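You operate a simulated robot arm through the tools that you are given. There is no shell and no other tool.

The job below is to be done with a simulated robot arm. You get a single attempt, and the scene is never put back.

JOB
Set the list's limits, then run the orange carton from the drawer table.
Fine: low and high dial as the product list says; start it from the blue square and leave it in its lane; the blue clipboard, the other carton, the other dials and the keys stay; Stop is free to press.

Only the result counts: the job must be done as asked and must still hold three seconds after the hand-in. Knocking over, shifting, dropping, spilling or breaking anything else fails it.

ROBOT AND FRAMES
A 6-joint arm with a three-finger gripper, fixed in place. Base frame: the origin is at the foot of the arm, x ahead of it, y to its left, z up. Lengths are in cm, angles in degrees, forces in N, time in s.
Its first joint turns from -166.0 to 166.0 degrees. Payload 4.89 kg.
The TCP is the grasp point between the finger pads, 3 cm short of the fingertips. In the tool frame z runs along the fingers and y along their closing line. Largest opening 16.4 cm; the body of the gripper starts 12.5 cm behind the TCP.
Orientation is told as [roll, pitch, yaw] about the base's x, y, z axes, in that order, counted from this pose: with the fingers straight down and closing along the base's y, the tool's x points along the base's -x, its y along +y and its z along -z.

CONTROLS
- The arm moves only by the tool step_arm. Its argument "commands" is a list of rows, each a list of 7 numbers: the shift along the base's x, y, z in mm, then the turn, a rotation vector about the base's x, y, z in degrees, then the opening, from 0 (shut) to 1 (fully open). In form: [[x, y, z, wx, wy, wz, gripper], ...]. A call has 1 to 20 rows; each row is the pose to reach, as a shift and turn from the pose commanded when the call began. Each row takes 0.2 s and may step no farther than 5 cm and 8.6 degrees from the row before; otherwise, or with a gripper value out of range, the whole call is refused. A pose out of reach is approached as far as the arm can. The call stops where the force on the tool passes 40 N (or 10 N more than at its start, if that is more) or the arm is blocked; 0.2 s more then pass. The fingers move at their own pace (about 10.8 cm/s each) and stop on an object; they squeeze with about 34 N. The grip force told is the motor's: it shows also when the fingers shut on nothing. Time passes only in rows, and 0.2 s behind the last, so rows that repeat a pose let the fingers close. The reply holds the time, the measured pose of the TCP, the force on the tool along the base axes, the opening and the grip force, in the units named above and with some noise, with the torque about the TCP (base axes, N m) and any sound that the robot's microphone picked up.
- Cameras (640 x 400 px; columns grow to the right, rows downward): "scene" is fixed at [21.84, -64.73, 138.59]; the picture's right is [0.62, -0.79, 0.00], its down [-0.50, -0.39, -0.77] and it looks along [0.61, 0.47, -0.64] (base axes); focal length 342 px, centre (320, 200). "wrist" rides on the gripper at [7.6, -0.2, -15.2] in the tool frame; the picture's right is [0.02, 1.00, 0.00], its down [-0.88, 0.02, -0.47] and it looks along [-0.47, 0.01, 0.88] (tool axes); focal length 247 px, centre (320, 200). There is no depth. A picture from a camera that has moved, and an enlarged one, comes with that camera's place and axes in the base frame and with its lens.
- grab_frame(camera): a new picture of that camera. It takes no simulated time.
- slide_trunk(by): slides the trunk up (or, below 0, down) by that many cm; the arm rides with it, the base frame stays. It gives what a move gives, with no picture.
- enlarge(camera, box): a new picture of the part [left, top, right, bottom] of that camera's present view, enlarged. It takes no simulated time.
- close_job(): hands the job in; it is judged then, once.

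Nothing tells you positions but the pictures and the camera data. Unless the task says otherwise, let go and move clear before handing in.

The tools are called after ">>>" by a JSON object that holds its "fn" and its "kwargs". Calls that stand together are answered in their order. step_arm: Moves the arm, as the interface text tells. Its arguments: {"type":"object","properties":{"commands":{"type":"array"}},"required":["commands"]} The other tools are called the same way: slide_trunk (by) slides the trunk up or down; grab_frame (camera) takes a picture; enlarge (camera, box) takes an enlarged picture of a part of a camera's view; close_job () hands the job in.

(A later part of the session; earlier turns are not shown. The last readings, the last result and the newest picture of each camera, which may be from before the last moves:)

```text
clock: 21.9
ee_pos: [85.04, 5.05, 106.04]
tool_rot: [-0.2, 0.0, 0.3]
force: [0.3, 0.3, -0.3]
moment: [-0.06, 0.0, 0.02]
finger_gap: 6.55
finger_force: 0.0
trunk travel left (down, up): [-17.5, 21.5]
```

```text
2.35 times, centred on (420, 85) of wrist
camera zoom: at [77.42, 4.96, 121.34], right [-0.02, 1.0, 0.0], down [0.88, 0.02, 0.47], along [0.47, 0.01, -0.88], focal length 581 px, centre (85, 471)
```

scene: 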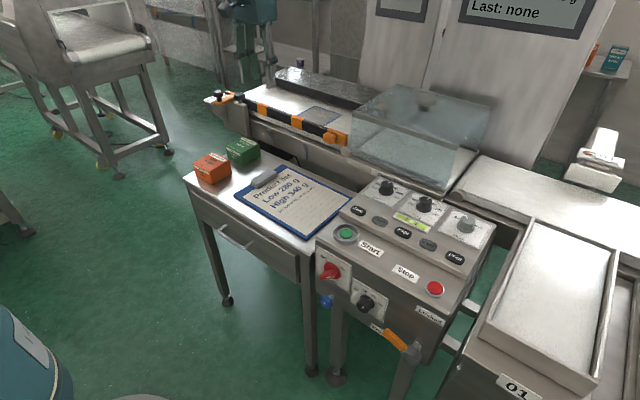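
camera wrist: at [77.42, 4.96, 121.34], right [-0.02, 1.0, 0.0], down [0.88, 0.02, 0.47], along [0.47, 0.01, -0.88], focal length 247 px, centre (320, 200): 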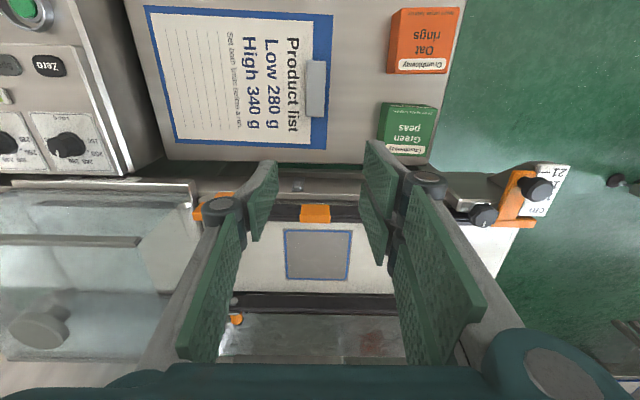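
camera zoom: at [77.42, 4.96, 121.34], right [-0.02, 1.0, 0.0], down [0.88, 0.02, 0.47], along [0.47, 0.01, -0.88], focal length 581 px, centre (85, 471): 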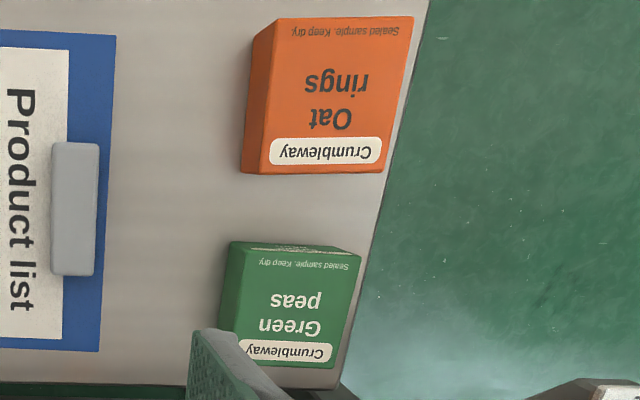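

The blue square spans x 104.2–116.8 and y -1.2–11.5, so its centre is about (110.5, 5.1). I'll test in free air whether the arm reaches there with the tool tilted 30° outward.

>>> {"fn": "step_arm", "kwargs": {"commands": [[30, 0, 0, 0, -7.5, 0, 0.4], [60, 0, -5, 0, -15, 0, 0.4], [100, 0, -10, 0, -22.5, 0, 0.4], [140, 0, -20, 0, -30, 0, 0.4], [180, 0, -30, 0, -30, 0, 0.4], [220, 0, -40, 0, -30, 0, 0.4], [255, 0, -50, 0, -30, 0, 0.4], [255, 0, -50, 0, -30, 0, 0.4]]}}

>>> {"fn": "grab_frame", "kwargs": {"camera": "scene"}}

```text
clock: 23.7
ee_pos: [110.65, 5.31, 101.12]
tool_rot: [-0.3, -30.0, 0.2]
force: [0.7, 0.1, 0.0]
moment: [0.01, 0.02, 0.01]
finger_gap: 6.56
finger_force: 0.0
trunk travel left (down, up): [-17.5, 21.5]
```

```text
taken
```

scene: 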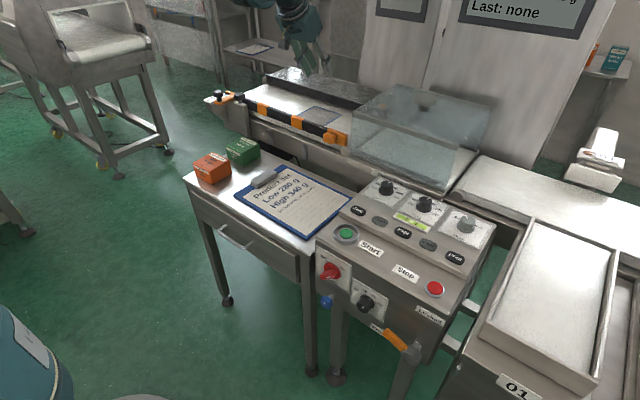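

It reaches there at z≈101. I'll check that it can also get down to about z=90, still clear above the belt and rail.

>>> {"fn": "step_arm", "kwargs": {"commands": [[0, 0, -30, 0, 0, 0, 0.4], [0, 0, -60, 0, 0, 0, 0.4], [0, 0, -90, 0, 0, 0, 0.4], [0, 0, -108, 0, 0, 0, 0.4], [0, 0, -108, 0, 0, 0, 0.4]]}}

>>> {"fn": "grab_frame", "kwargs": {"camera": "wrist"}}

>>> {"fn": "enlarge", "kwargs": {"camera": "scene", "box": [200, 0, 400, 160]}}

```text
clock: 24.9
ee_pos: [110.66, 4.93, 90.28]
tool_rot: [-0.4, -30.0, 0.2]
force: [-0.3, 0.2, -0.2]
moment: [0.0, -0.03, -0.02]
finger_gap: 6.52
finger_force: 0.0
trunk travel left (down, up): [-17.5, 21.5]
```

```text
taken
camera wrist: at [96.53, 5.01, 99.64], right [-0.02, 1.0, -0.01], down [0.53, 0.02, 0.85], along [0.85, 0.01, -0.53], focal length 247 px, centre (320, 200)
```

wrist: 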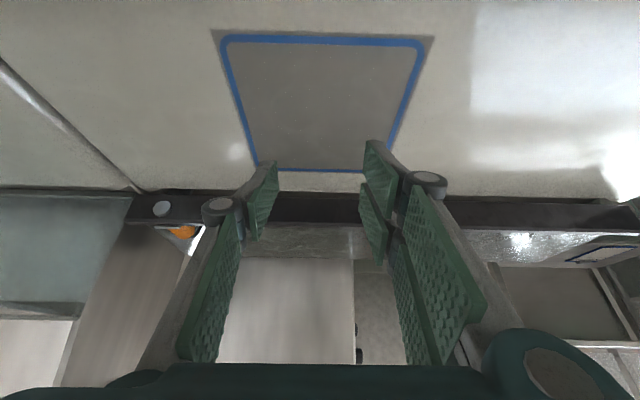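

```text
2.50 times, centred on (300, 80) of scene
camera zoom: at [21.84, -64.73, 138.59], right [0.62, -0.79, 0.0], down [-0.5, -0.39, -0.77], along [0.61, 0.47, -0.64], focal length 855 px, centre (370, 500)
```

zoom: 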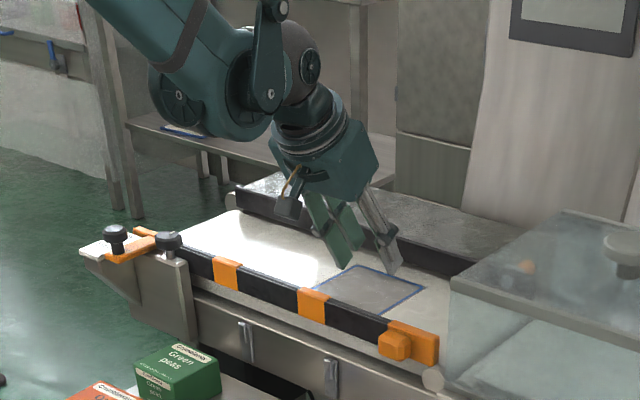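

The arm reaches the square with a 30° tilt. I'll go back up and over the orange carton, keeping the same tilt so the carton can be set down flat later.

>>> {"fn": "step_arm", "kwargs": {"commands": [[0, 0, 50, 0, 0, 0, 0.6], [0, 0, 100, 0, 0, 0, 0.9], [-40, 18, 125, 0, 0, 0, 0.9], [-81, 36, 125, 0, 0, 0, 0.9], [-122, 54, 125, 0, 0, 0, 0.9], [-163, 72, 125, 0, 0, 0, 0.9], [-204, 90, 125, 0, 0, 0, 0.9], [-245, 108, 125, 0, 0, 0, 0.9], [-286, 126, 125, 0, 0, 0, 0.9], [-327, 145, 115, 0, 0, 0, 0.9], [-366, 163, 100, 0, 0, 0, 0.9], [-366, 163, 60, 0, 0, 0, 0.9], [-366, 163, 40, 0, 0, 0, 0.9], [-366, 163, 40, 0, 0, 0, 0.9]]}}

>>> {"fn": "grab_frame", "kwargs": {"camera": "wrist"}}

>>> {"fn": "enlarge", "kwargs": {"camera": "scene", "box": [130, 60, 330, 220]}}

```text
refused: row 3 steps farther than a row can; nothing moved
```

```text
taken
camera wrist: at [96.53, 5.01, 99.64], right [-0.02, 1.0, -0.01], down [0.53, 0.02, 0.85], along [0.85, 0.01, -0.53], focal length 247 px, centre (320, 200)
```

wrist: 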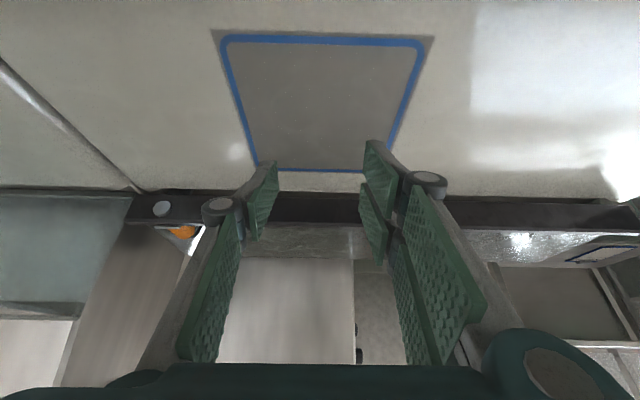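

```text
2.50 times, centred on (230, 140) of scene
camera zoom: at [21.84, -64.73, 138.59], right [0.62, -0.79, 0.0], down [-0.5, -0.39, -0.77], along [0.61, 0.47, -0.64], focal length 855 px, centre (545, 350)
```

zoom: 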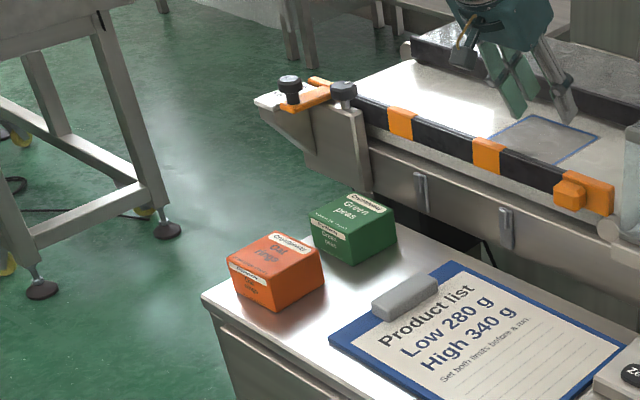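

That call was refused because one row stepped just over 5 cm, and nothing moved. I'll resend it with smaller steps.

>>> {"fn": "step_arm", "kwargs": {"commands": [[0, 0, 45, 0, 0, 0, 0.6], [0, 0, 90, 0, 0, 0, 0.9], [-30, 12, 120, 0, 0, 0, 0.9], [-71, 30, 125, 0, 0, 0, 0.9], [-112, 48, 125, 0, 0, 0, 0.9], [-153, 66, 125, 0, 0, 0, 0.9], [-194, 84, 125, 0, 0, 0, 0.9], [-235, 102, 125, 0, 0, 0, 0.9], [-276, 120, 125, 0, 0, 0, 0.9], [-317, 138, 120, 0, 0, 0, 0.9], [-350, 156, 105, 0, 0, 0, 0.9], [-366, 163, 80, 0, 0, 0, 0.9], [-366, 163, 40, 0, 0, 0, 0.9], [-366, 163, 40, 0, 0, 0, 0.9]]}}

>>> {"fn": "grab_frame", "kwargs": {"camera": "wrist"}}

>>> {"fn": "enlarge", "kwargs": {"camera": "scene", "box": [130, 60, 330, 220]}}

```text
clock: 27.9
ee_pos: [74.01, 21.41, 94.46]
tool_rot: [-0.3, -30.0, 0.1]
force: [-0.3, 1.0, -0.8]
moment: [0.01, 0.02, 0.01]
finger_gap: 14.76
finger_force: 0.1
trunk travel left (down, up): [-17.5, 21.5]
```

```text
taken
camera wrist: at [59.79, 21.42, 103.79], right [-0.02, 1.0, -0.01], down [0.53, 0.02, 0.85], along [0.85, 0.01, -0.53], focal length 247 px, centre (320, 200)
```

wrist: 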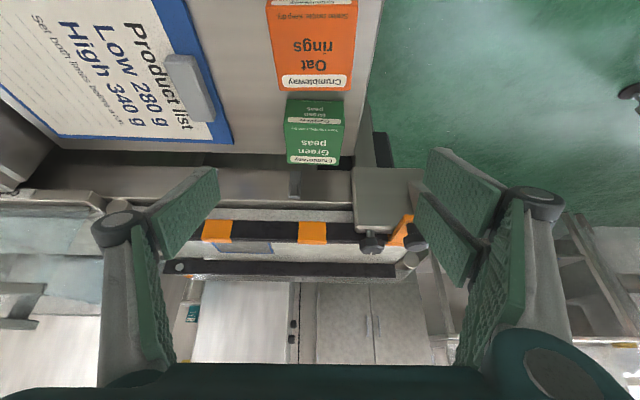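

```text
2.50 times, centred on (230, 140) of scene
camera zoom: at [21.84, -64.73, 138.59], right [0.62, -0.79, 0.0], down [-0.5, -0.39, -0.77], along [0.61, 0.47, -0.64], focal length 855 px, centre (545, 350)
```

zoom: 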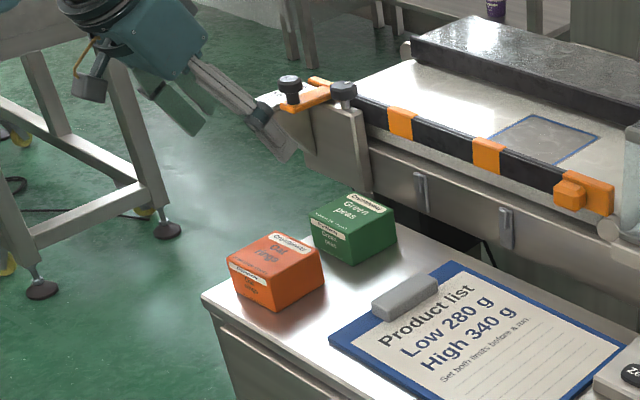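

From this view the carton's centre is about (74.1, 20.9), roughly 8.4 x 8.5 cm. I'll correct y slightly and descend part-way.

>>> {"fn": "step_arm", "kwargs": {"commands": [[0, -5, -40, 0, 0, 0, 0.9], [0, -5, -80, 0, 0, 0, 0.9], [0, -5, -110, 0, 0, 0, 0.9], [0, -5, -130, 0, 0, 0, 0.9], [0, -5, -130, 0, 0, 0, 0.9]]}}

>>> {"fn": "grab_frame", "kwargs": {"camera": "wrist"}}

>>> {"fn": "enlarge", "kwargs": {"camera": "scene", "box": [150, 80, 300, 200]}}

```text
clock: 29.1
ee_pos: [74.17, 20.84, 81.26]
tool_rot: [-0.3, -30.0, 0.3]
force: [0.5, -0.7, 0.4]
moment: [-0.03, 0.04, -0.03]
finger_gap: 14.79
finger_force: 0.1
trunk travel left (down, up): [-17.5, 21.5]
```

```text
taken
camera wrist: at [59.93, 20.79, 90.68], right [-0.02, 1.0, -0.01], down [0.53, 0.02, 0.85], along [0.85, 0.01, -0.53], focal length 247 px, centre (320, 200)
```

wrist: 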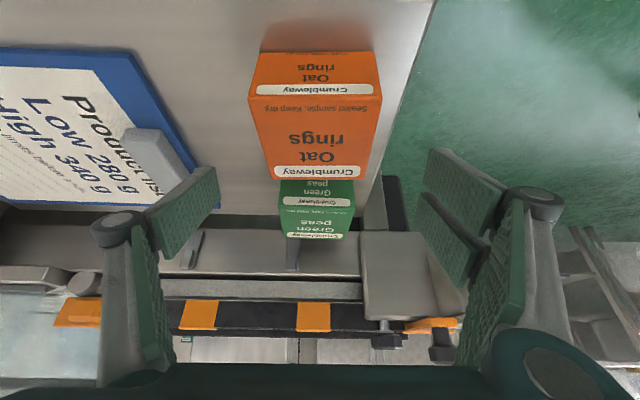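

```text
3.33 times, centred on (225, 140) of scene
camera zoom: at [21.84, -64.73, 138.59], right [0.62, -0.79, 0.0], down [-0.5, -0.39, -0.77], along [0.61, 0.47, -0.64], focal length 1140 px, centre (637, 400)
```

zoom: 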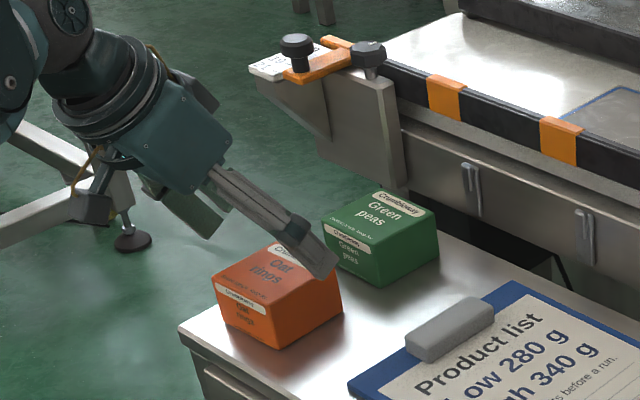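

The carton sits centred between the open fingers, with its top at z≈76.5 and the table at about 71. I'll descend to TCP z≈75.2 and close gently.

>>> {"fn": "step_arm", "kwargs": {"commands": [[0, 0, -25, 0, 0, 0, 0.9], [0, 0, -48, 0, 0, 0, 0.9], [0, 0, -60, 0, 0, 0, 0.9], [0, 0, -60, 0, 0, 0, 0.7], [0, 0, -60, 0, 0, 0, 0.6], [0, 0, -60, 0, 0, 0, 0.55]]}}

>>> {"fn": "grab_frame", "kwargs": {"camera": "wrist"}}

>>> {"fn": "enlarge", "kwargs": {"camera": "scene", "box": [150, 80, 300, 200]}}

```text
clock: 30.5
ee_pos: [76.04, 21.61, 77.83]
tool_rot: [-0.3, -29.7, 0.2]
force: [-0.2, 0.0, -0.6]
moment: [-0.01, 0.0, 0.04]
finger_gap: 9.05
finger_force: 0.1
out of reach, approached as far as the arm can: row 1, 2, 3, 4, 5, 6
trunk travel left (down, up): [-17.5, 21.5]
```

```text
taken
camera wrist: at [61.84, 21.59, 87.26], right [-0.02, 1.0, -0.02], down [0.53, 0.02, 0.85], along [0.85, 0.01, -0.53], focal length 247 px, centre (320, 200)
```

wrist: 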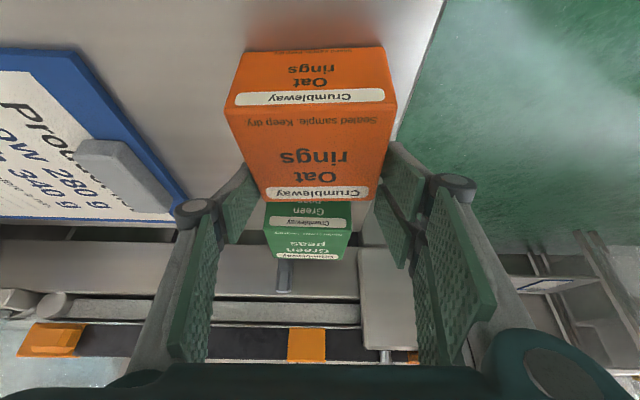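

```text
3.33 times, centred on (225, 140) of scene
camera zoom: at [21.84, -64.73, 138.59], right [0.62, -0.79, 0.0], down [-0.5, -0.39, -0.77], along [0.61, 0.47, -0.64], focal length 1140 px, centre (637, 400)
```

zoom: 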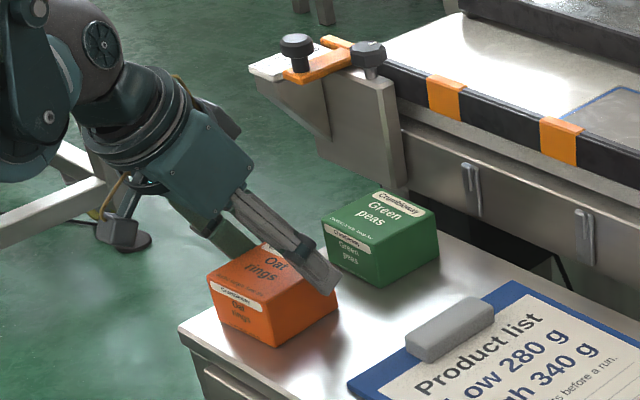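

At this tilt and radius the arm can't get that low. It stopped at z≈77.8 and drifted slightly, and the carton may have been nudged a few millimetres. I'll open the fingers and rise, then lower the trunk so the arm has room.

>>> {"fn": "step_arm", "kwargs": {"commands": [[0, 0, 0, 0, 0, 0, 0.9], [0, 0, 0, 0, 0, 0, 0.9], [0, 0, 0, 0, 0, 0, 0.9]]}}

>>> {"fn": "step_arm", "kwargs": {"commands": [[0, 0, 30, 0, 0, 0, 0.9], [0, 0, 60, 0, 0, 0, 0.9], [0, 0, 100, 0, 0, 0, 0.9], [0, 0, 140, 0, 0, 0, 0.9], [0, 0, 180, 0, 0, 0, 0.9], [0, 0, 180, 0, 0, 0, 0.9]]}}

>>> {"fn": "grab_frame", "kwargs": {"camera": "wrist"}}

>>> {"fn": "enlarge", "kwargs": {"camera": "scene", "box": [180, 130, 270, 190]}}

```text
clock: 31.3
ee_pos: [76.0, 21.54, 77.85]
tool_rot: [-0.4, -29.9, 0.3]
force: [0.1, -0.6, 1.2]
moment: [0.02, 0.01, 0.01]
finger_gap: 14.75
finger_force: 0.1
trunk travel left (down, up): [-17.5, 21.5]
```

```text
clock: 32.7
ee_pos: [76.27, 21.5, 95.4]
tool_rot: [-0.3, -29.9, 0.1]
force: [0.7, 0.4, 0.4]
moment: [0.01, -0.02, 0.01]
finger_gap: 14.76
finger_force: 0.1
trunk travel left (down, up): [-17.5, 21.5]
```

```text
taken
camera wrist: at [61.96, 21.52, 104.8], right [-0.02, 1.0, -0.01], down [0.53, 0.02, 0.85], along [0.85, 0.01, -0.53], focal length 247 px, centre (320, 200)
```

wrist: 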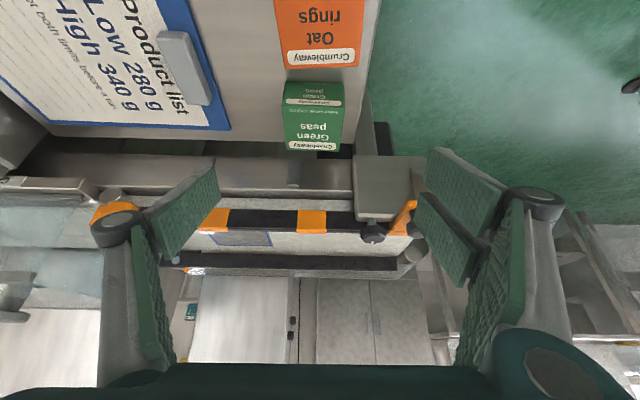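

```text
6.67 times, centred on (225, 160) of scene
camera zoom: at [21.84, -64.73, 138.59], right [0.62, -0.79, 0.0], down [-0.5, -0.39, -0.77], along [0.61, 0.47, -0.64], focal length 2280 px, centre (953, 467)
```

zoom: 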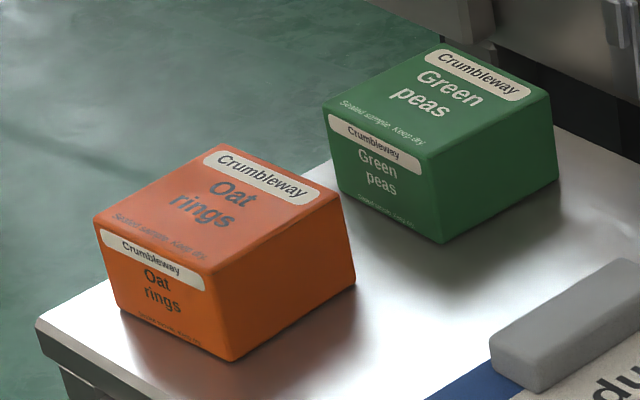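

The carton moved about 0.5 cm toward +y, so its centre is now near y≈21.3; green is untouched. I'll lower the trunk 10 cm, which leaves the fingers at z≈85, still above the carton.

>>> {"fn": "slide_trunk", "kwargs": {"by": -10}}

>>> {"fn": "grab_frame", "kwargs": {"camera": "wrist"}}

>>> {"fn": "grab_frame", "kwargs": {"camera": "scene"}}

```text
clock: 34.1
ee_pos: [76.22, 21.47, 85.55]
tool_rot: [-0.2, -30.0, 0.3]
force: [0.8, -0.4, 0.3]
moment: [-0.04, 0.02, -0.01]
finger_gap: 14.78
finger_force: 0.0
trunk travel left (down, up): [-7.5, 31.5]
```

```text
taken
camera wrist: at [61.99, 21.53, 94.77], right [-0.02, 1.0, -0.01], down [0.53, 0.02, 0.85], along [0.85, 0.01, -0.53], focal length 247 px, centre (320, 200)
```

wrist: 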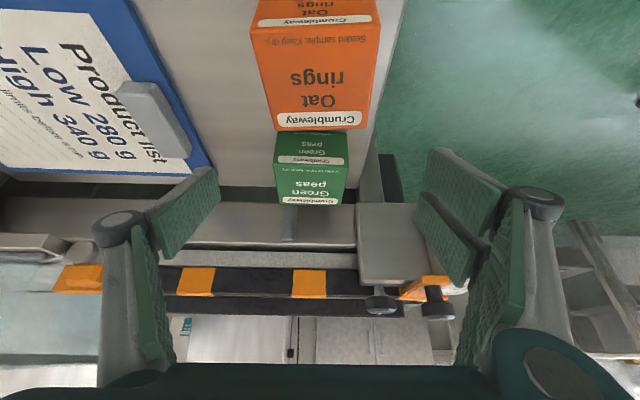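

```text
taken
```

scene: 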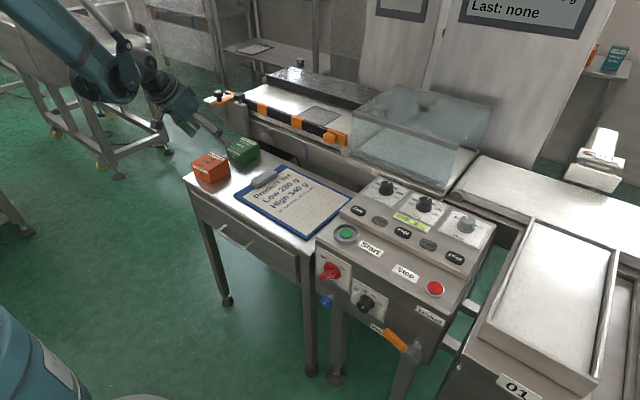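

The carton is now centred at about (74.0, 21.4) with a yaw near +3°. I'll line up above it, match that yaw, and descend in a checked step.

>>> {"fn": "step_arm", "kwargs": {"commands": [[-11, 0, 0, 0, 0, 1.5, 0.9], [-22, -1, 0, 0, 0, 3, 0.9], [-22, -1, -25, 0, 0, 3, 0.9], [-22, -1, -45, 0, 0, 3, 0.9], [-22, -1, -60, 0, 0, 3, 0.9], [-22, -1, -60, 0, 0, 3, 0.9]]}}

>>> {"fn": "grab_frame", "kwargs": {"camera": "wrist"}}

```text
clock: 35.5
ee_pos: [74.19, 21.31, 79.34]
tool_rot: [-0.3, -30.0, 3.2]
force: [-0.1, 0.3, 0.7]
moment: [-0.01, 0.0, 0.0]
finger_gap: 14.77
finger_force: 0.0
trunk travel left (down, up): [-7.5, 31.5]
```

```text
taken
camera wrist: at [59.81, 20.53, 88.81], right [-0.07, 1.0, -0.01], down [0.52, 0.05, 0.85], along [0.85, 0.05, -0.53], focal length 247 px, centre (320, 200)
```

wrist: 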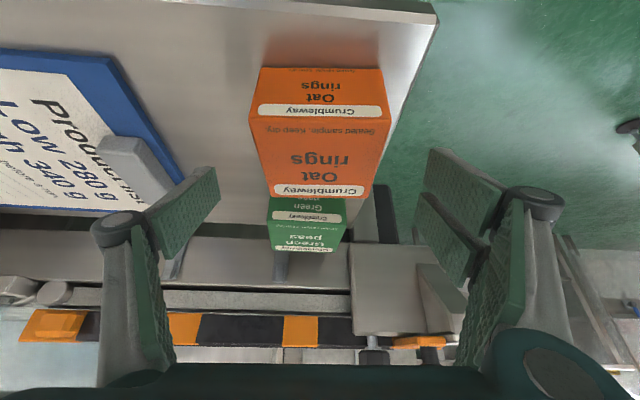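

The carton is aligned and centred. I'll descend to TCP z≈75.3 with the fingers open, checking that the arm really gets there.

>>> {"fn": "step_arm", "kwargs": {"commands": [[0, 0, -15, 0, 0, 0, 0.9], [0, 0, -30, 0, 0, 0, 0.9], [0, 0, -40, 0, 0, 0, 0.9], [0, 0, -40, 0, 0, 0, 0.9]]}}

>>> {"fn": "enlarge", "kwargs": {"camera": "scene", "box": [150, 80, 300, 200]}}

>>> {"fn": "grab_frame", "kwargs": {"camera": "wrist"}}

```text
clock: 36.5
ee_pos: [73.89, 21.45, 75.37]
tool_rot: [-0.4, -30.0, 3.2]
force: [0.5, 0.0, 0.0]
moment: [0.02, -0.01, -0.02]
finger_gap: 14.77
finger_force: 0.1
trunk travel left (down, up): [-7.5, 31.5]
```

```text
3.33 times, centred on (225, 140) of scene
camera zoom: at [21.84, -64.73, 138.59], right [0.62, -0.79, 0.0], down [-0.5, -0.39, -0.77], along [0.61, 0.47, -0.64], focal length 1140 px, centre (637, 400)
```

zoom: 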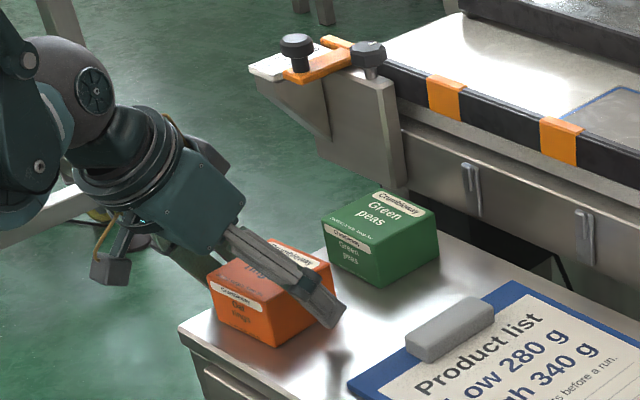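

```text
taken
camera wrist: at [59.77, 20.69, 84.7], right [-0.07, 1.0, -0.01], down [0.52, 0.05, 0.85], along [0.85, 0.05, -0.53], focal length 247 px, centre (320, 200)
```

wrist: 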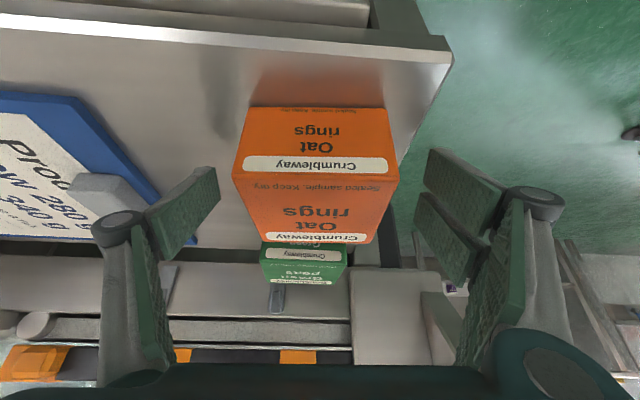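

The arm reached the pose cleanly. I'll close the fingers onto the carton in stages.

>>> {"fn": "step_arm", "kwargs": {"commands": [[0, 0, 0, 0, 0, 0, 0.7], [0, 0, 0, 0, 0, 0, 0.6], [0, 0, 0, 0, 0, 0, 0.54], [0, 0, 0, 0, 0, 0, 0.5], [0, 0, 0, 0, 0, 0, 0.4], [0, 0, 0, 0, 0, 0, 0.3], [0, 0, 0, 0, 0, 0, 0.3]]}}

>>> {"fn": "grab_frame", "kwargs": {"camera": "wrist"}}

```text
clock: 37.2
ee_pos: [73.96, 21.91, 75.49]
tool_rot: [0.2, -30.1, 3.1]
force: [-10.8, 27.8, 38.2]
moment: [3.25, 1.03, 0.15]
finger_gap: 10.62
finger_force: 21.3
trunk travel left (down, up): [-7.5, 31.5]
stopped in row 3: the force on the tool passed its limit at 57 N (the readings are from after the stop); the commanded pose is now the measured one
```

```text
taken
camera wrist: at [59.63, 21.04, 84.88], right [-0.07, 1.0, -0.01], down [0.52, 0.05, 0.85], along [0.85, 0.06, -0.52], focal length 247 px, centre (320, 200)
```

wrist: 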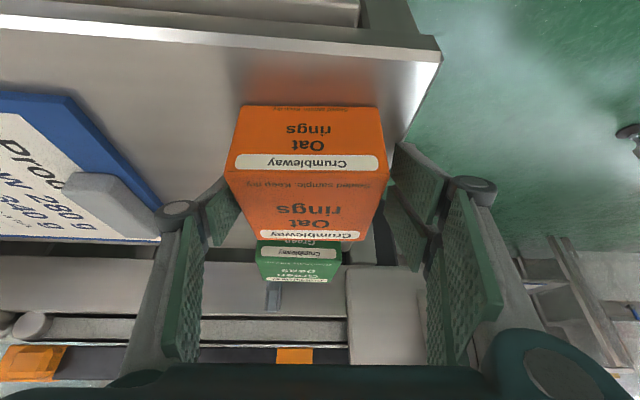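

The hand met resistance with the gap still at 10.6 cm. The +y fingertip looks to have caught the table's edge, so the fingertips are lower than I assumed. I'll open, rise, and check nothing shifted.

>>> {"fn": "step_arm", "kwargs": {"commands": [[0, 0, 0, 0, 0, 0, 0.72], [0, 0, 0, 0, 0, 0, 0.8], [0, 0, 0, 0, 0, 0, 0.85]]}}

>>> {"fn": "step_arm", "kwargs": {"commands": [[0, 0, 20, 0, 0, 0, 0.85], [0, 0, 50, 0, 0, 0, 0.85], [0, 0, 80, 0, 0, 0, 0.85], [0, 0, 80, 0, 0, 0, 0.85]]}}

>>> {"fn": "grab_frame", "kwargs": {"camera": "scene"}}

>>> {"fn": "grab_frame", "kwargs": {"camera": "wrist"}}

>>> {"fn": "enlarge", "kwargs": {"camera": "scene", "box": [180, 130, 270, 190]}}

```text
clock: 38.0
ee_pos: [73.97, 21.59, 75.41]
tool_rot: [0.0, -30.0, 3.0]
force: [-0.4, -0.4, 0.2]
moment: [-0.02, -0.01, 0.01]
finger_gap: 13.92
finger_force: 0.1
trunk travel left (down, up): [-7.5, 31.5]
```

```text
clock: 39.0
ee_pos: [74.05, 21.5, 83.32]
tool_rot: [-0.1, -29.9, 3.1]
force: [0.4, 0.2, -0.2]
moment: [0.02, 0.04, 0.0]
finger_gap: 13.94
finger_force: 0.1
trunk travel left (down, up): [-7.5, 31.5]
```

```text
taken
```

scene: 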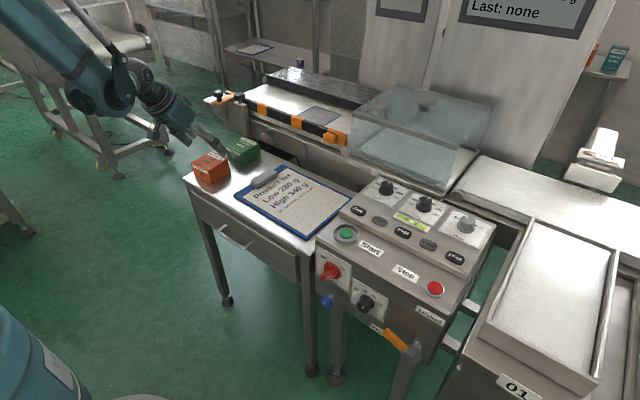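

```text
taken
camera wrist: at [59.82, 20.78, 92.72], right [-0.07, 1.0, -0.01], down [0.52, 0.05, 0.85], along [0.85, 0.06, -0.53], focal length 247 px, centre (320, 200)
```

wrist: 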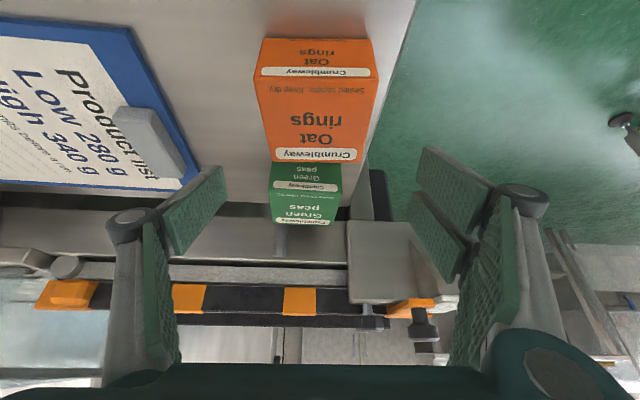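

```text
6.67 times, centred on (225, 160) of scene
camera zoom: at [21.84, -64.73, 138.59], right [0.62, -0.79, 0.0], down [-0.5, -0.39, -0.77], along [0.61, 0.47, -0.64], focal length 2280 px, centre (953, 467)
```

zoom: 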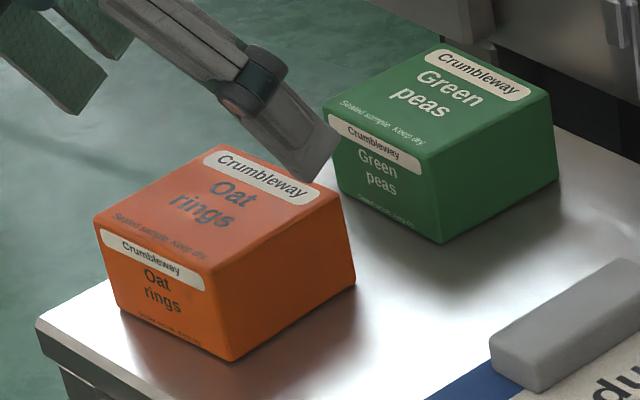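

Nothing on the table has shifted, and the table edge is at y≈28. I'll use a narrower opening that stays inside the edge, a slightly higher grip height of z≈76.3, and y≈21.35.

>>> {"fn": "step_arm", "kwargs": {"commands": [[0, -1.5, 0, 0, 0, 0, 0.64], [0, -1.5, 0, 0, 0, 0, 0.64], [0, -1.5, -30, 0, 0, 0, 0.64], [0, -1.5, -55, 0, 0, 0, 0.64], [0, -1.5, -70, 0, 0, 0, 0.64], [0, -1.5, -70, 0, 0, 0, 0.64]]}}

>>> {"fn": "grab_frame", "kwargs": {"camera": "wrist"}}

>>> {"fn": "enlarge", "kwargs": {"camera": "scene", "box": [180, 120, 270, 190]}}

```text
clock: 40.4
ee_pos: [74.14, 21.52, 76.4]
tool_rot: [0.0, -30.0, 3.1]
force: [-1.4, -0.2, 0.9]
moment: [0.02, -0.02, 0.0]
finger_gap: 10.48
finger_force: 0.1
trunk travel left (down, up): [-7.5, 31.5]
```

```text
taken
camera wrist: at [59.84, 20.69, 85.8], right [-0.07, 1.0, -0.01], down [0.52, 0.05, 0.85], along [0.85, 0.06, -0.53], focal length 247 px, centre (320, 200)
```

wrist: 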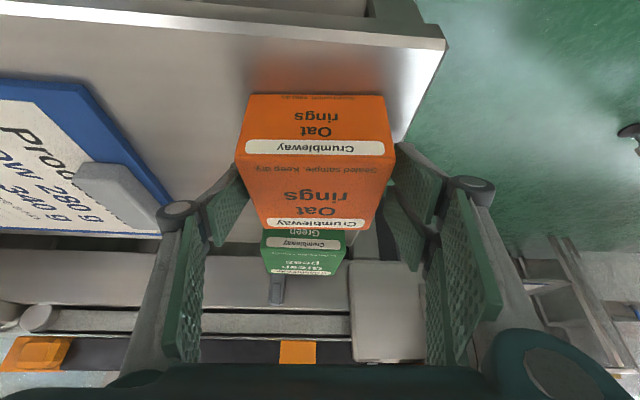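

```text
5.71 times, centred on (225, 155) of scene
camera zoom: at [21.84, -64.73, 138.59], right [0.62, -0.79, 0.0], down [-0.5, -0.39, -0.77], along [0.61, 0.47, -0.64], focal length 1954 px, centre (863, 457)
```

zoom: 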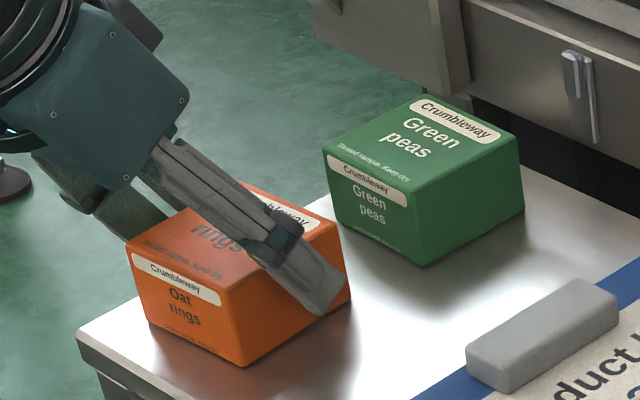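

Both fingers are alongside the carton with no contact. I'll close on it.

>>> {"fn": "step_arm", "kwargs": {"commands": [[0, 0, 0, 0, 0, 0, 0.58], [0, 0, 0, 0, 0, 0, 0.54], [0, 0, 0, 0, 0, 0, 0.5], [0, 0, 0, 0, 0, 0, 0.4], [0, 0, 0, 0, 0, 0, 0.3], [0, 0, 0, 0, 0, 0, 0.3]]}}

>>> {"fn": "grab_frame", "kwargs": {"camera": "wrist"}}

>>> {"fn": "enlarge", "kwargs": {"camera": "scene", "box": [180, 120, 270, 190]}}

```text
clock: 41.8
ee_pos: [74.1, 21.57, 76.49]
tool_rot: [0.0, -30.0, 3.1]
force: [0.5, -0.5, 4.6]
moment: [-0.36, -0.02, 0.16]
finger_gap: 8.48
finger_force: 34.0
trunk travel left (down, up): [-7.5, 31.5]
```

```text
taken
camera wrist: at [59.86, 20.69, 85.82], right [-0.07, 1.0, -0.01], down [0.52, 0.05, 0.85], along [0.85, 0.06, -0.53], focal length 247 px, centre (320, 200)
```

wrist: 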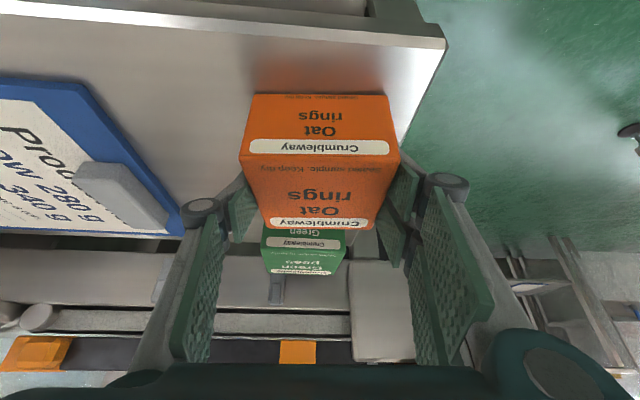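

```text
5.71 times, centred on (225, 155) of scene
camera zoom: at [21.84, -64.73, 138.59], right [0.62, -0.79, 0.0], down [-0.5, -0.39, -0.77], along [0.61, 0.47, -0.64], focal length 1954 px, centre (863, 457)
```

zoom: 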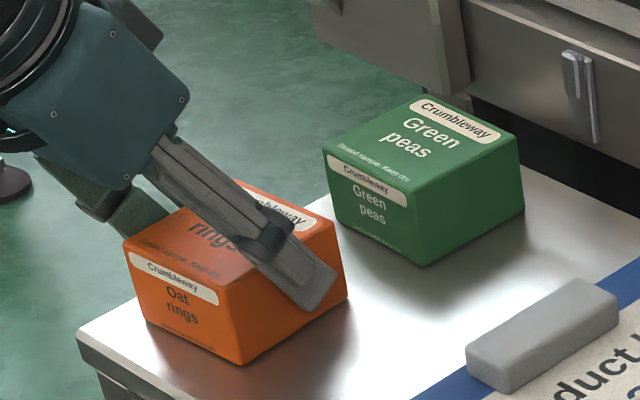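

The carton is gripped (gap 8.48 cm, 34 N). I'll lift it straight up.

>>> {"fn": "step_arm", "kwargs": {"commands": [[0, 0, 10, 0, 0, 0, 0.3], [0, 0, 30, 0, 0, 0, 0.3], [0, 0, 60, 0, 0, 0, 0.3], [0, 0, 100, 0, 0, 0, 0.3], [0, 0, 140, 0, 0, 0, 0.3], [0, 0, 180, 0, 0, 0, 0.3], [0, 0, 180, 0, 0, 0, 0.3]]}}

>>> {"fn": "grab_frame", "kwargs": {"camera": "wrist"}}

>>> {"fn": "grab_frame", "kwargs": {"camera": "scene"}}

```text
clock: 43.4
ee_pos: [74.21, 21.45, 94.47]
tool_rot: [0.0, -30.0, 3.1]
force: [0.9, -0.3, -2.5]
moment: [0.01, 0.03, 0.02]
finger_gap: 8.47
finger_force: 33.7
trunk travel left (down, up): [-7.5, 31.5]
```

```text
taken
camera wrist: at [59.91, 20.73, 103.77], right [-0.07, 1.0, -0.01], down [0.52, 0.05, 0.85], along [0.85, 0.06, -0.53], focal length 247 px, centre (320, 200)
```

wrist: 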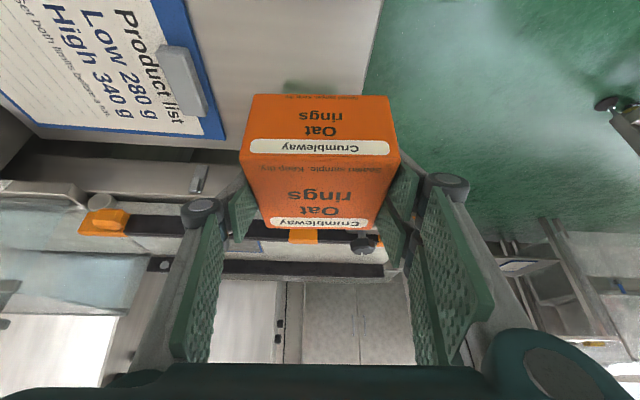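

```text
taken
```

scene: 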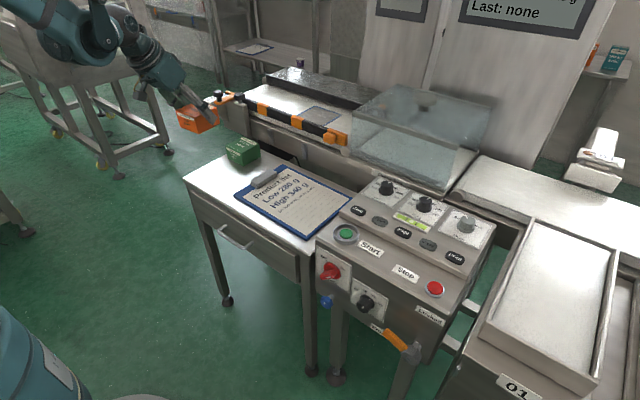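

The carton is lifted and level, with green and the clipboard undisturbed. I'll return the trunk up 10 cm to the height where the belt reach was tested.

>>> {"fn": "slide_trunk", "kwargs": {"by": 10}}

```text
clock: 44.7
ee_pos: [74.12, 21.68, 104.3]
tool_rot: [0.0, -30.0, 3.1]
force: [0.1, 0.7, -2.7]
moment: [-0.02, 0.0, -0.01]
finger_gap: 8.46
finger_force: 34.1
trunk travel left (down, up): [-17.5, 21.5]
```

Now I'll carry the carton over the rail to the square, turning the yaw back to 0 on the way.

>>> {"fn": "step_arm", "kwargs": {"commands": [[40, -18, 0, 0, 0, 0, 0.3], [80, -36, 0, 0, 0, 0, 0.3], [120, -55, 0, 0, 0, 0, 0.3], [160, -73, 0, 0, 0, 0, 0.3], [200, -91, 0, 0, 0, -1, 0.3], [240, -110, 0, 0, 0, -2, 0.3], [280, -128, 0, 0, 0, -3, 0.3], [320, -146, 0, 0, 0, -3, 0.3], [350, -160, 0, 0, 0, -3, 0.3], [364, -166, 0, 0, 0, -3, 0.3], [364, -166, -20, 0, 0, -3, 0.3], [364, -166, -20, 0, 0, -3, 0.3]]}}

>>> {"fn": "grab_frame", "kwargs": {"camera": "wrist"}}

>>> {"fn": "enlarge", "kwargs": {"camera": "scene", "box": [220, 20, 400, 160]}}

```text
clock: 47.3
ee_pos: [110.36, 5.1, 102.34]
tool_rot: [0.0, -30.0, 0.1]
force: [0.7, -0.5, -1.8]
moment: [0.04, -0.01, 0.02]
finger_gap: 8.47
finger_force: 34.1
trunk travel left (down, up): [-17.5, 21.5]
```

```text
taken
camera wrist: at [96.1, 4.97, 111.67], right [-0.02, 1.0, -0.01], down [0.53, 0.02, 0.85], along [0.85, 0.01, -0.53], focal length 247 px, centre (320, 200)
```

wrist: 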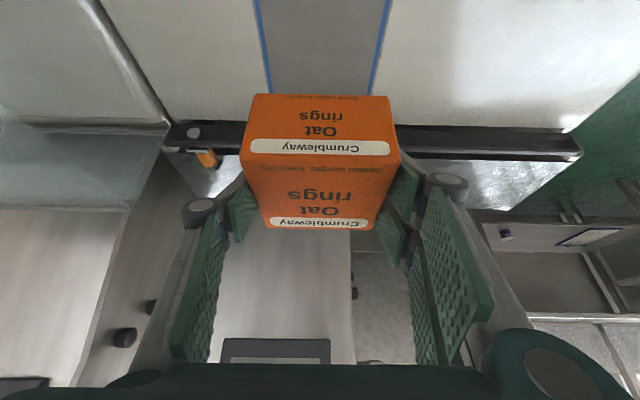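

```text
2.86 times, centred on (310, 90) of scene
camera zoom: at [21.84, -64.73, 138.59], right [0.62, -0.79, 0.0], down [-0.5, -0.39, -0.77], along [0.61, 0.47, -0.64], focal length 977 px, centre (349, 514)
```

zoom: 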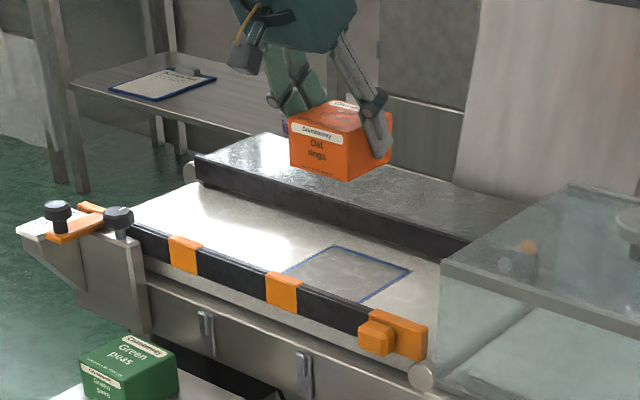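

The carton is right above the square. I'll lower it to just above the belt.

>>> {"fn": "step_arm", "kwargs": {"commands": [[0, 0, -40, 0, 0, 0, 0.3], [0, 0, -80, 0, 0, 0, 0.3], [0, 0, -110, 0, 0, 0, 0.3], [0, 0, -125, 0, 0, 0, 0.3], [0, 0, -125, 0, 0, 0, 0.3]]}}

>>> {"fn": "grab_frame", "kwargs": {"camera": "wrist"}}

>>> {"fn": "enlarge", "kwargs": {"camera": "scene", "box": [270, 70, 370, 150]}}

```text
clock: 48.5
ee_pos: [110.45, 4.99, 89.71]
tool_rot: [0.0, -30.0, 0.1]
force: [0.7, 0.4, -3.0]
moment: [0.0, 0.02, 0.01]
finger_gap: 8.46
finger_force: 34.5
trunk travel left (down, up): [-17.5, 21.5]
```

```text
taken
camera wrist: at [96.34, 4.87, 99.15], right [-0.02, 1.0, -0.01], down [0.53, 0.02, 0.85], along [0.85, 0.01, -0.53], focal length 247 px, centre (320, 200)
```

wrist: 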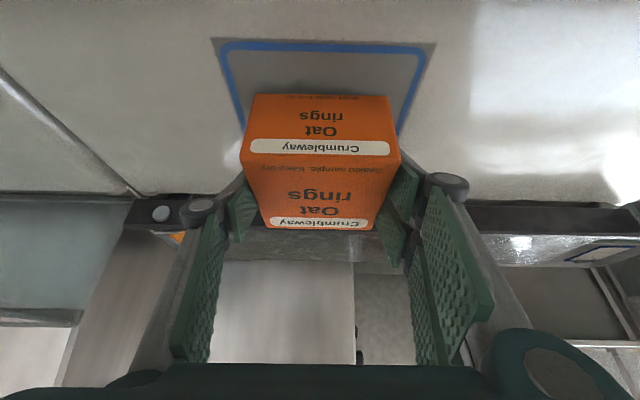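

```text
5.00 times, centred on (320, 110) of scene
camera zoom: at [21.84, -64.73, 138.59], right [0.62, -0.79, 0.0], down [-0.5, -0.39, -0.77], along [0.61, 0.47, -0.64], focal length 1710 px, centre (320, 650)
```

zoom: 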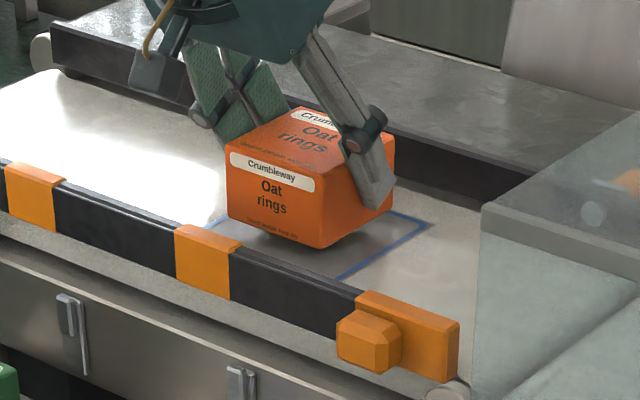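

The carton is about 1 cm above the belt inside the square. I'll lower it in small steps and watch the force.

>>> {"fn": "step_arm", "kwargs": {"commands": [[0, 0, -3, 0, 0, 0, 0.3], [0, 0, -6, 0, 0, 0, 0.3], [0, 0, -8, 0, 0, 0, 0.3]]}}

```text
clock: 49.3
ee_pos: [110.41, 4.95, 89.13]
tool_rot: [0.0, -30.1, 0.2]
force: [-0.1, -0.1, -3.1]
moment: [0.0, -0.03, 0.01]
finger_gap: 8.44
finger_force: 33.8
trunk travel left (down, up): [-17.5, 21.5]
```

>>> {"fn": "step_arm", "kwargs": {"commands": [[0, 0, -2, 0, 0, 0, 0.3], [0, 0, -4, 0, 0, 0, 0.3], [0, 0, -4, 0, 0, 0, 0.3]]}}

>>> {"fn": "enlarge", "kwargs": {"camera": "scene", "box": [290, 80, 360, 136]}}

```text
clock: 50.1
ee_pos: [110.51, 4.98, 88.71]
tool_rot: [0.0, -30.0, 0.2]
force: [0.8, 0.8, -2.2]
moment: [0.0, 0.04, 0.02]
finger_gap: 8.45
finger_force: 34.2
trunk travel left (down, up): [-17.5, 21.5]
```

```text
7.14 times, centred on (325, 108) of scene
camera zoom: at [21.84, -64.73, 138.59], right [0.62, -0.79, 0.0], down [-0.5, -0.39, -0.77], along [0.61, 0.47, -0.64], focal length 2443 px, centre (284, 857)
```

zoom: 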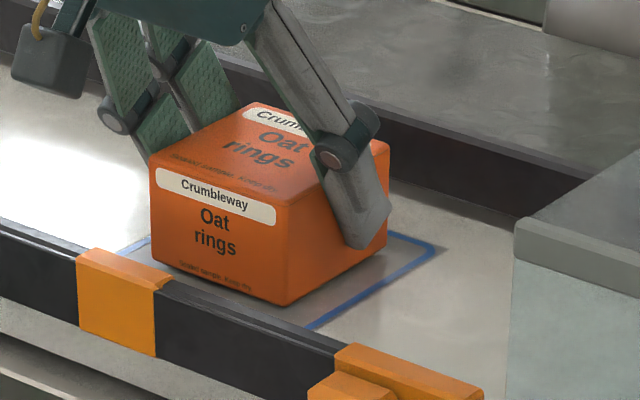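

Still no contact force, but it is very close to the belt. I'll continue with small steps.

>>> {"fn": "step_arm", "kwargs": {"commands": [[0, 0, -2, 0, 0, 0, 0.3], [0, 0, -3, 0, 0, 0, 0.3], [0, 0, -3, 0, 0, 0, 0.3]]}}

```text
clock: 50.9
ee_pos: [110.35, 4.97, 88.54]
tool_rot: [0.0, -30.1, 0.1]
force: [0.9, -0.4, 8.7]
moment: [-0.49, 0.4, 0.05]
finger_gap: 8.44
finger_force: 34.1
trunk travel left (down, up): [-17.5, 21.5]
```

The belt is taking the load (about +9 N), so the carton is down. I'll open the fingers and rise straight up.

>>> {"fn": "step_arm", "kwargs": {"commands": [[0, 0, 0, 0, 0, 0, 0.54], [0, 0, 0, 0, 0, 0, 0.6], [0, 0, 0, 0, 0, 0, 0.64], [0, 0, 0, 0, 0, 0, 0.64]]}}

>>> {"fn": "grab_frame", "kwargs": {"camera": "wrist"}}

>>> {"fn": "enlarge", "kwargs": {"camera": "scene", "box": [290, 80, 360, 136]}}

```text
clock: 51.9
ee_pos: [110.48, 4.98, 88.44]
tool_rot: [0.0, -30.0, 0.0]
force: [-0.6, -0.5, 0.4]
moment: [-0.02, 0.0, -0.04]
finger_gap: 10.51
finger_force: 0.1
trunk travel left (down, up): [-17.5, 21.5]
```

```text
taken
camera wrist: at [96.24, 4.87, 97.79], right [-0.02, 1.0, -0.01], down [0.53, 0.02, 0.85], along [0.85, 0.01, -0.53], focal length 247 px, centre (320, 200)
```

wrist: 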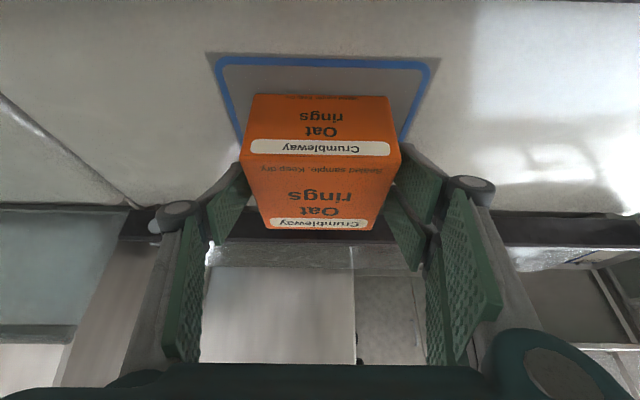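

```text
7.14 times, centred on (325, 108) of scene
camera zoom: at [21.84, -64.73, 138.59], right [0.62, -0.79, 0.0], down [-0.5, -0.39, -0.77], along [0.61, 0.47, -0.64], focal length 2443 px, centre (284, 857)
```

zoom: 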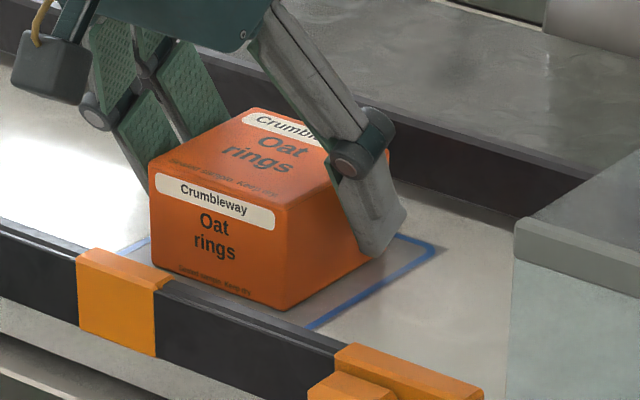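

The carton stands inside the blue square, released. I'll rise clear of it and pull back.

>>> {"fn": "step_arm", "kwargs": {"commands": [[0, 0, 20, 0, 0, 0, 0.64], [0, 0, 50, 0, 0, 0, 0.64], [0, 0, 90, 0, 0, 0, 0.64], [0, 0, 130, 0, 0, 0, 0.64], [-40, 0, 155, 0, 0, 0, 0.64], [-80, 0, 170, 0, 8, 0, 0.64], [-120, 0, 175, 0, 16, 0, 0.64], [-160, 0, 180, 0, 24, 0, 0.4], [-200, 0, 180, 0, 30, 0, 0.2], [-240, 0, 180, 0, 30, 0, 0.0], [-270, 0, 180, 0, 30, 0, 0.0], [-270, 0, 180, 0, 30, 0, 0.0]]}}

>>> {"fn": "grab_frame", "kwargs": {"camera": "scene"}}

>>> {"fn": "grab_frame", "kwargs": {"camera": "wrist"}}

>>> {"fn": "enlarge", "kwargs": {"camera": "scene", "box": [260, 70, 380, 160]}}

```text
clock: 54.5
ee_pos: [83.37, 5.08, 106.48]
tool_rot: [0.2, 0.0, 0.1]
force: [-0.1, 0.0, 0.7]
moment: [-0.02, -0.13, 0.0]
finger_gap: 0.0
finger_force: 33.7
trunk travel left (down, up): [-17.5, 21.5]
```

```text
taken
```

scene: 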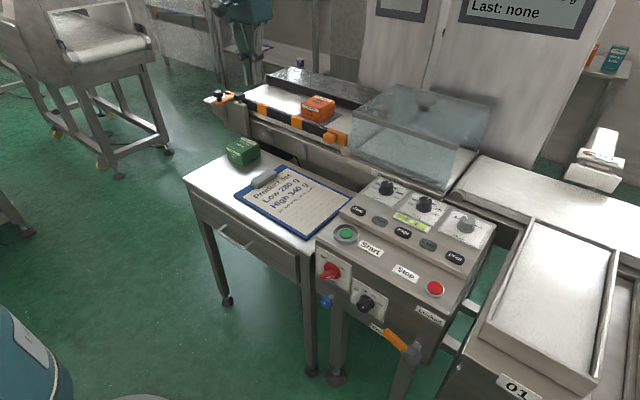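

```text
taken
camera wrist: at [75.82, 4.98, 121.78], right [-0.02, 1.0, 0.0], down [0.88, 0.02, 0.47], along [0.47, 0.01, -0.88], focal length 247 px, centre (320, 200)
```

wrist: 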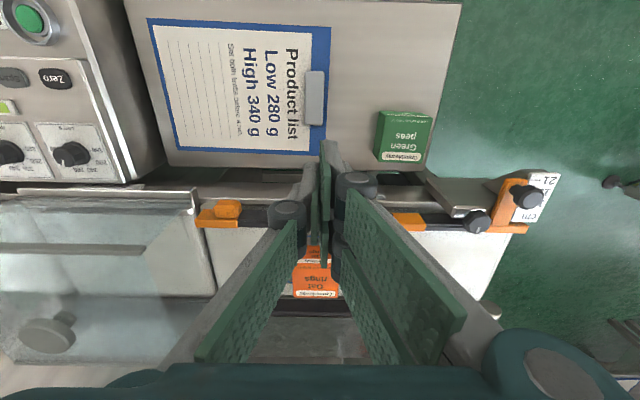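

```text
4.44 times, centred on (320, 115) of scene
camera zoom: at [21.84, -64.73, 138.59], right [0.62, -0.79, 0.0], down [-0.5, -0.39, -0.77], along [0.61, 0.47, -0.64], focal length 1520 px, centre (320, 578)
```

zoom: 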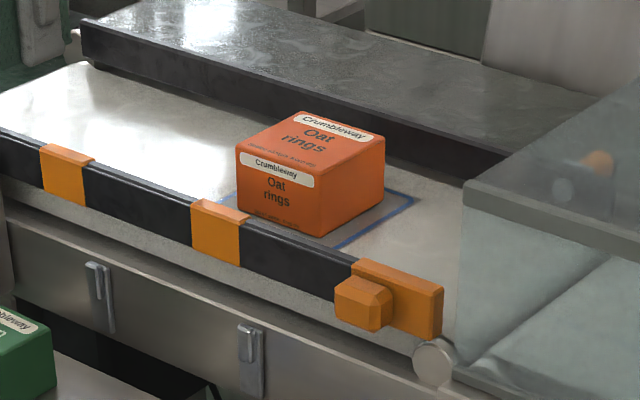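

The carton is centred on the blue square. I'll go above the Start button with closed fingers to measure it before pressing.

>>> {"fn": "step_arm", "kwargs": {"commands": [[-13, -40, 0, 0, 0, 0, 0], [-26, -80, 0, 0, 0, 0, 0], [-39, -120, 0, 0, 0, 0, 0], [-52, -160, 0, 0, 0, 0, 0], [-65, -200, 0, 0, 0, 0, 0], [-78, -240, 0, 0, 0, 0, 0], [-91, -280, -10, 0, 0, 0, 0], [-104, -320, -30, 0, 0, 0, 0], [-117, -360, -50, 0, 0, 0, 0], [-130, -400, -70, 0, 0, 0, 0], [-130, -400, -90, 0, 0, 0, 0], [-130, -400, -90, 0, 0, 0, 0]]}}

>>> {"fn": "grab_frame", "kwargs": {"camera": "wrist"}}

>>> {"fn": "enlarge", "kwargs": {"camera": "scene", "box": [300, 140, 440, 270]}}

```text
clock: 57.1
ee_pos: [70.59, -35.12, 97.48]
tool_rot: [0.0, -0.1, 0.1]
force: [0.4, 0.3, -1.0]
moment: [0.05, 0.0, 0.03]
finger_gap: 0.0
finger_force: 33.9
trunk travel left (down, up): [-17.5, 21.5]
```

```text
taken
camera wrist: at [62.93, -35.31, 112.7], right [-0.02, 1.0, 0.0], down [0.88, 0.02, 0.47], along [0.47, 0.01, -0.88], focal length 247 px, centre (320, 200)
```

wrist: 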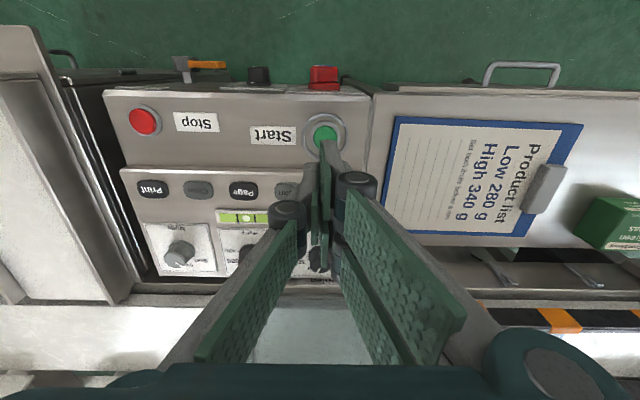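

```text
3.08 times, centred on (370, 205) of scene
camera zoom: at [21.84, -64.73, 138.59], right [0.62, -0.79, 0.0], down [-0.5, -0.39, -0.77], along [0.61, 0.47, -0.64], focal length 1052 px, centre (166, 185)
```

zoom: 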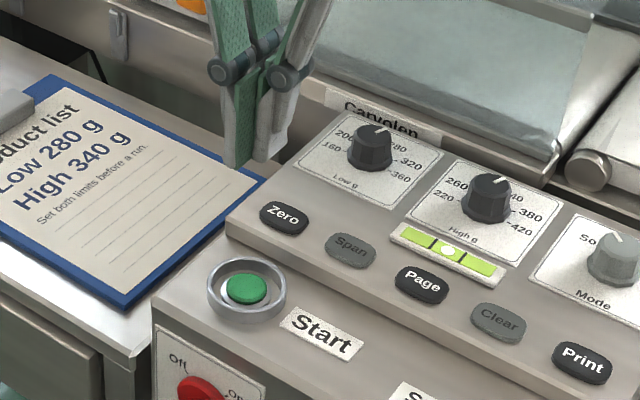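

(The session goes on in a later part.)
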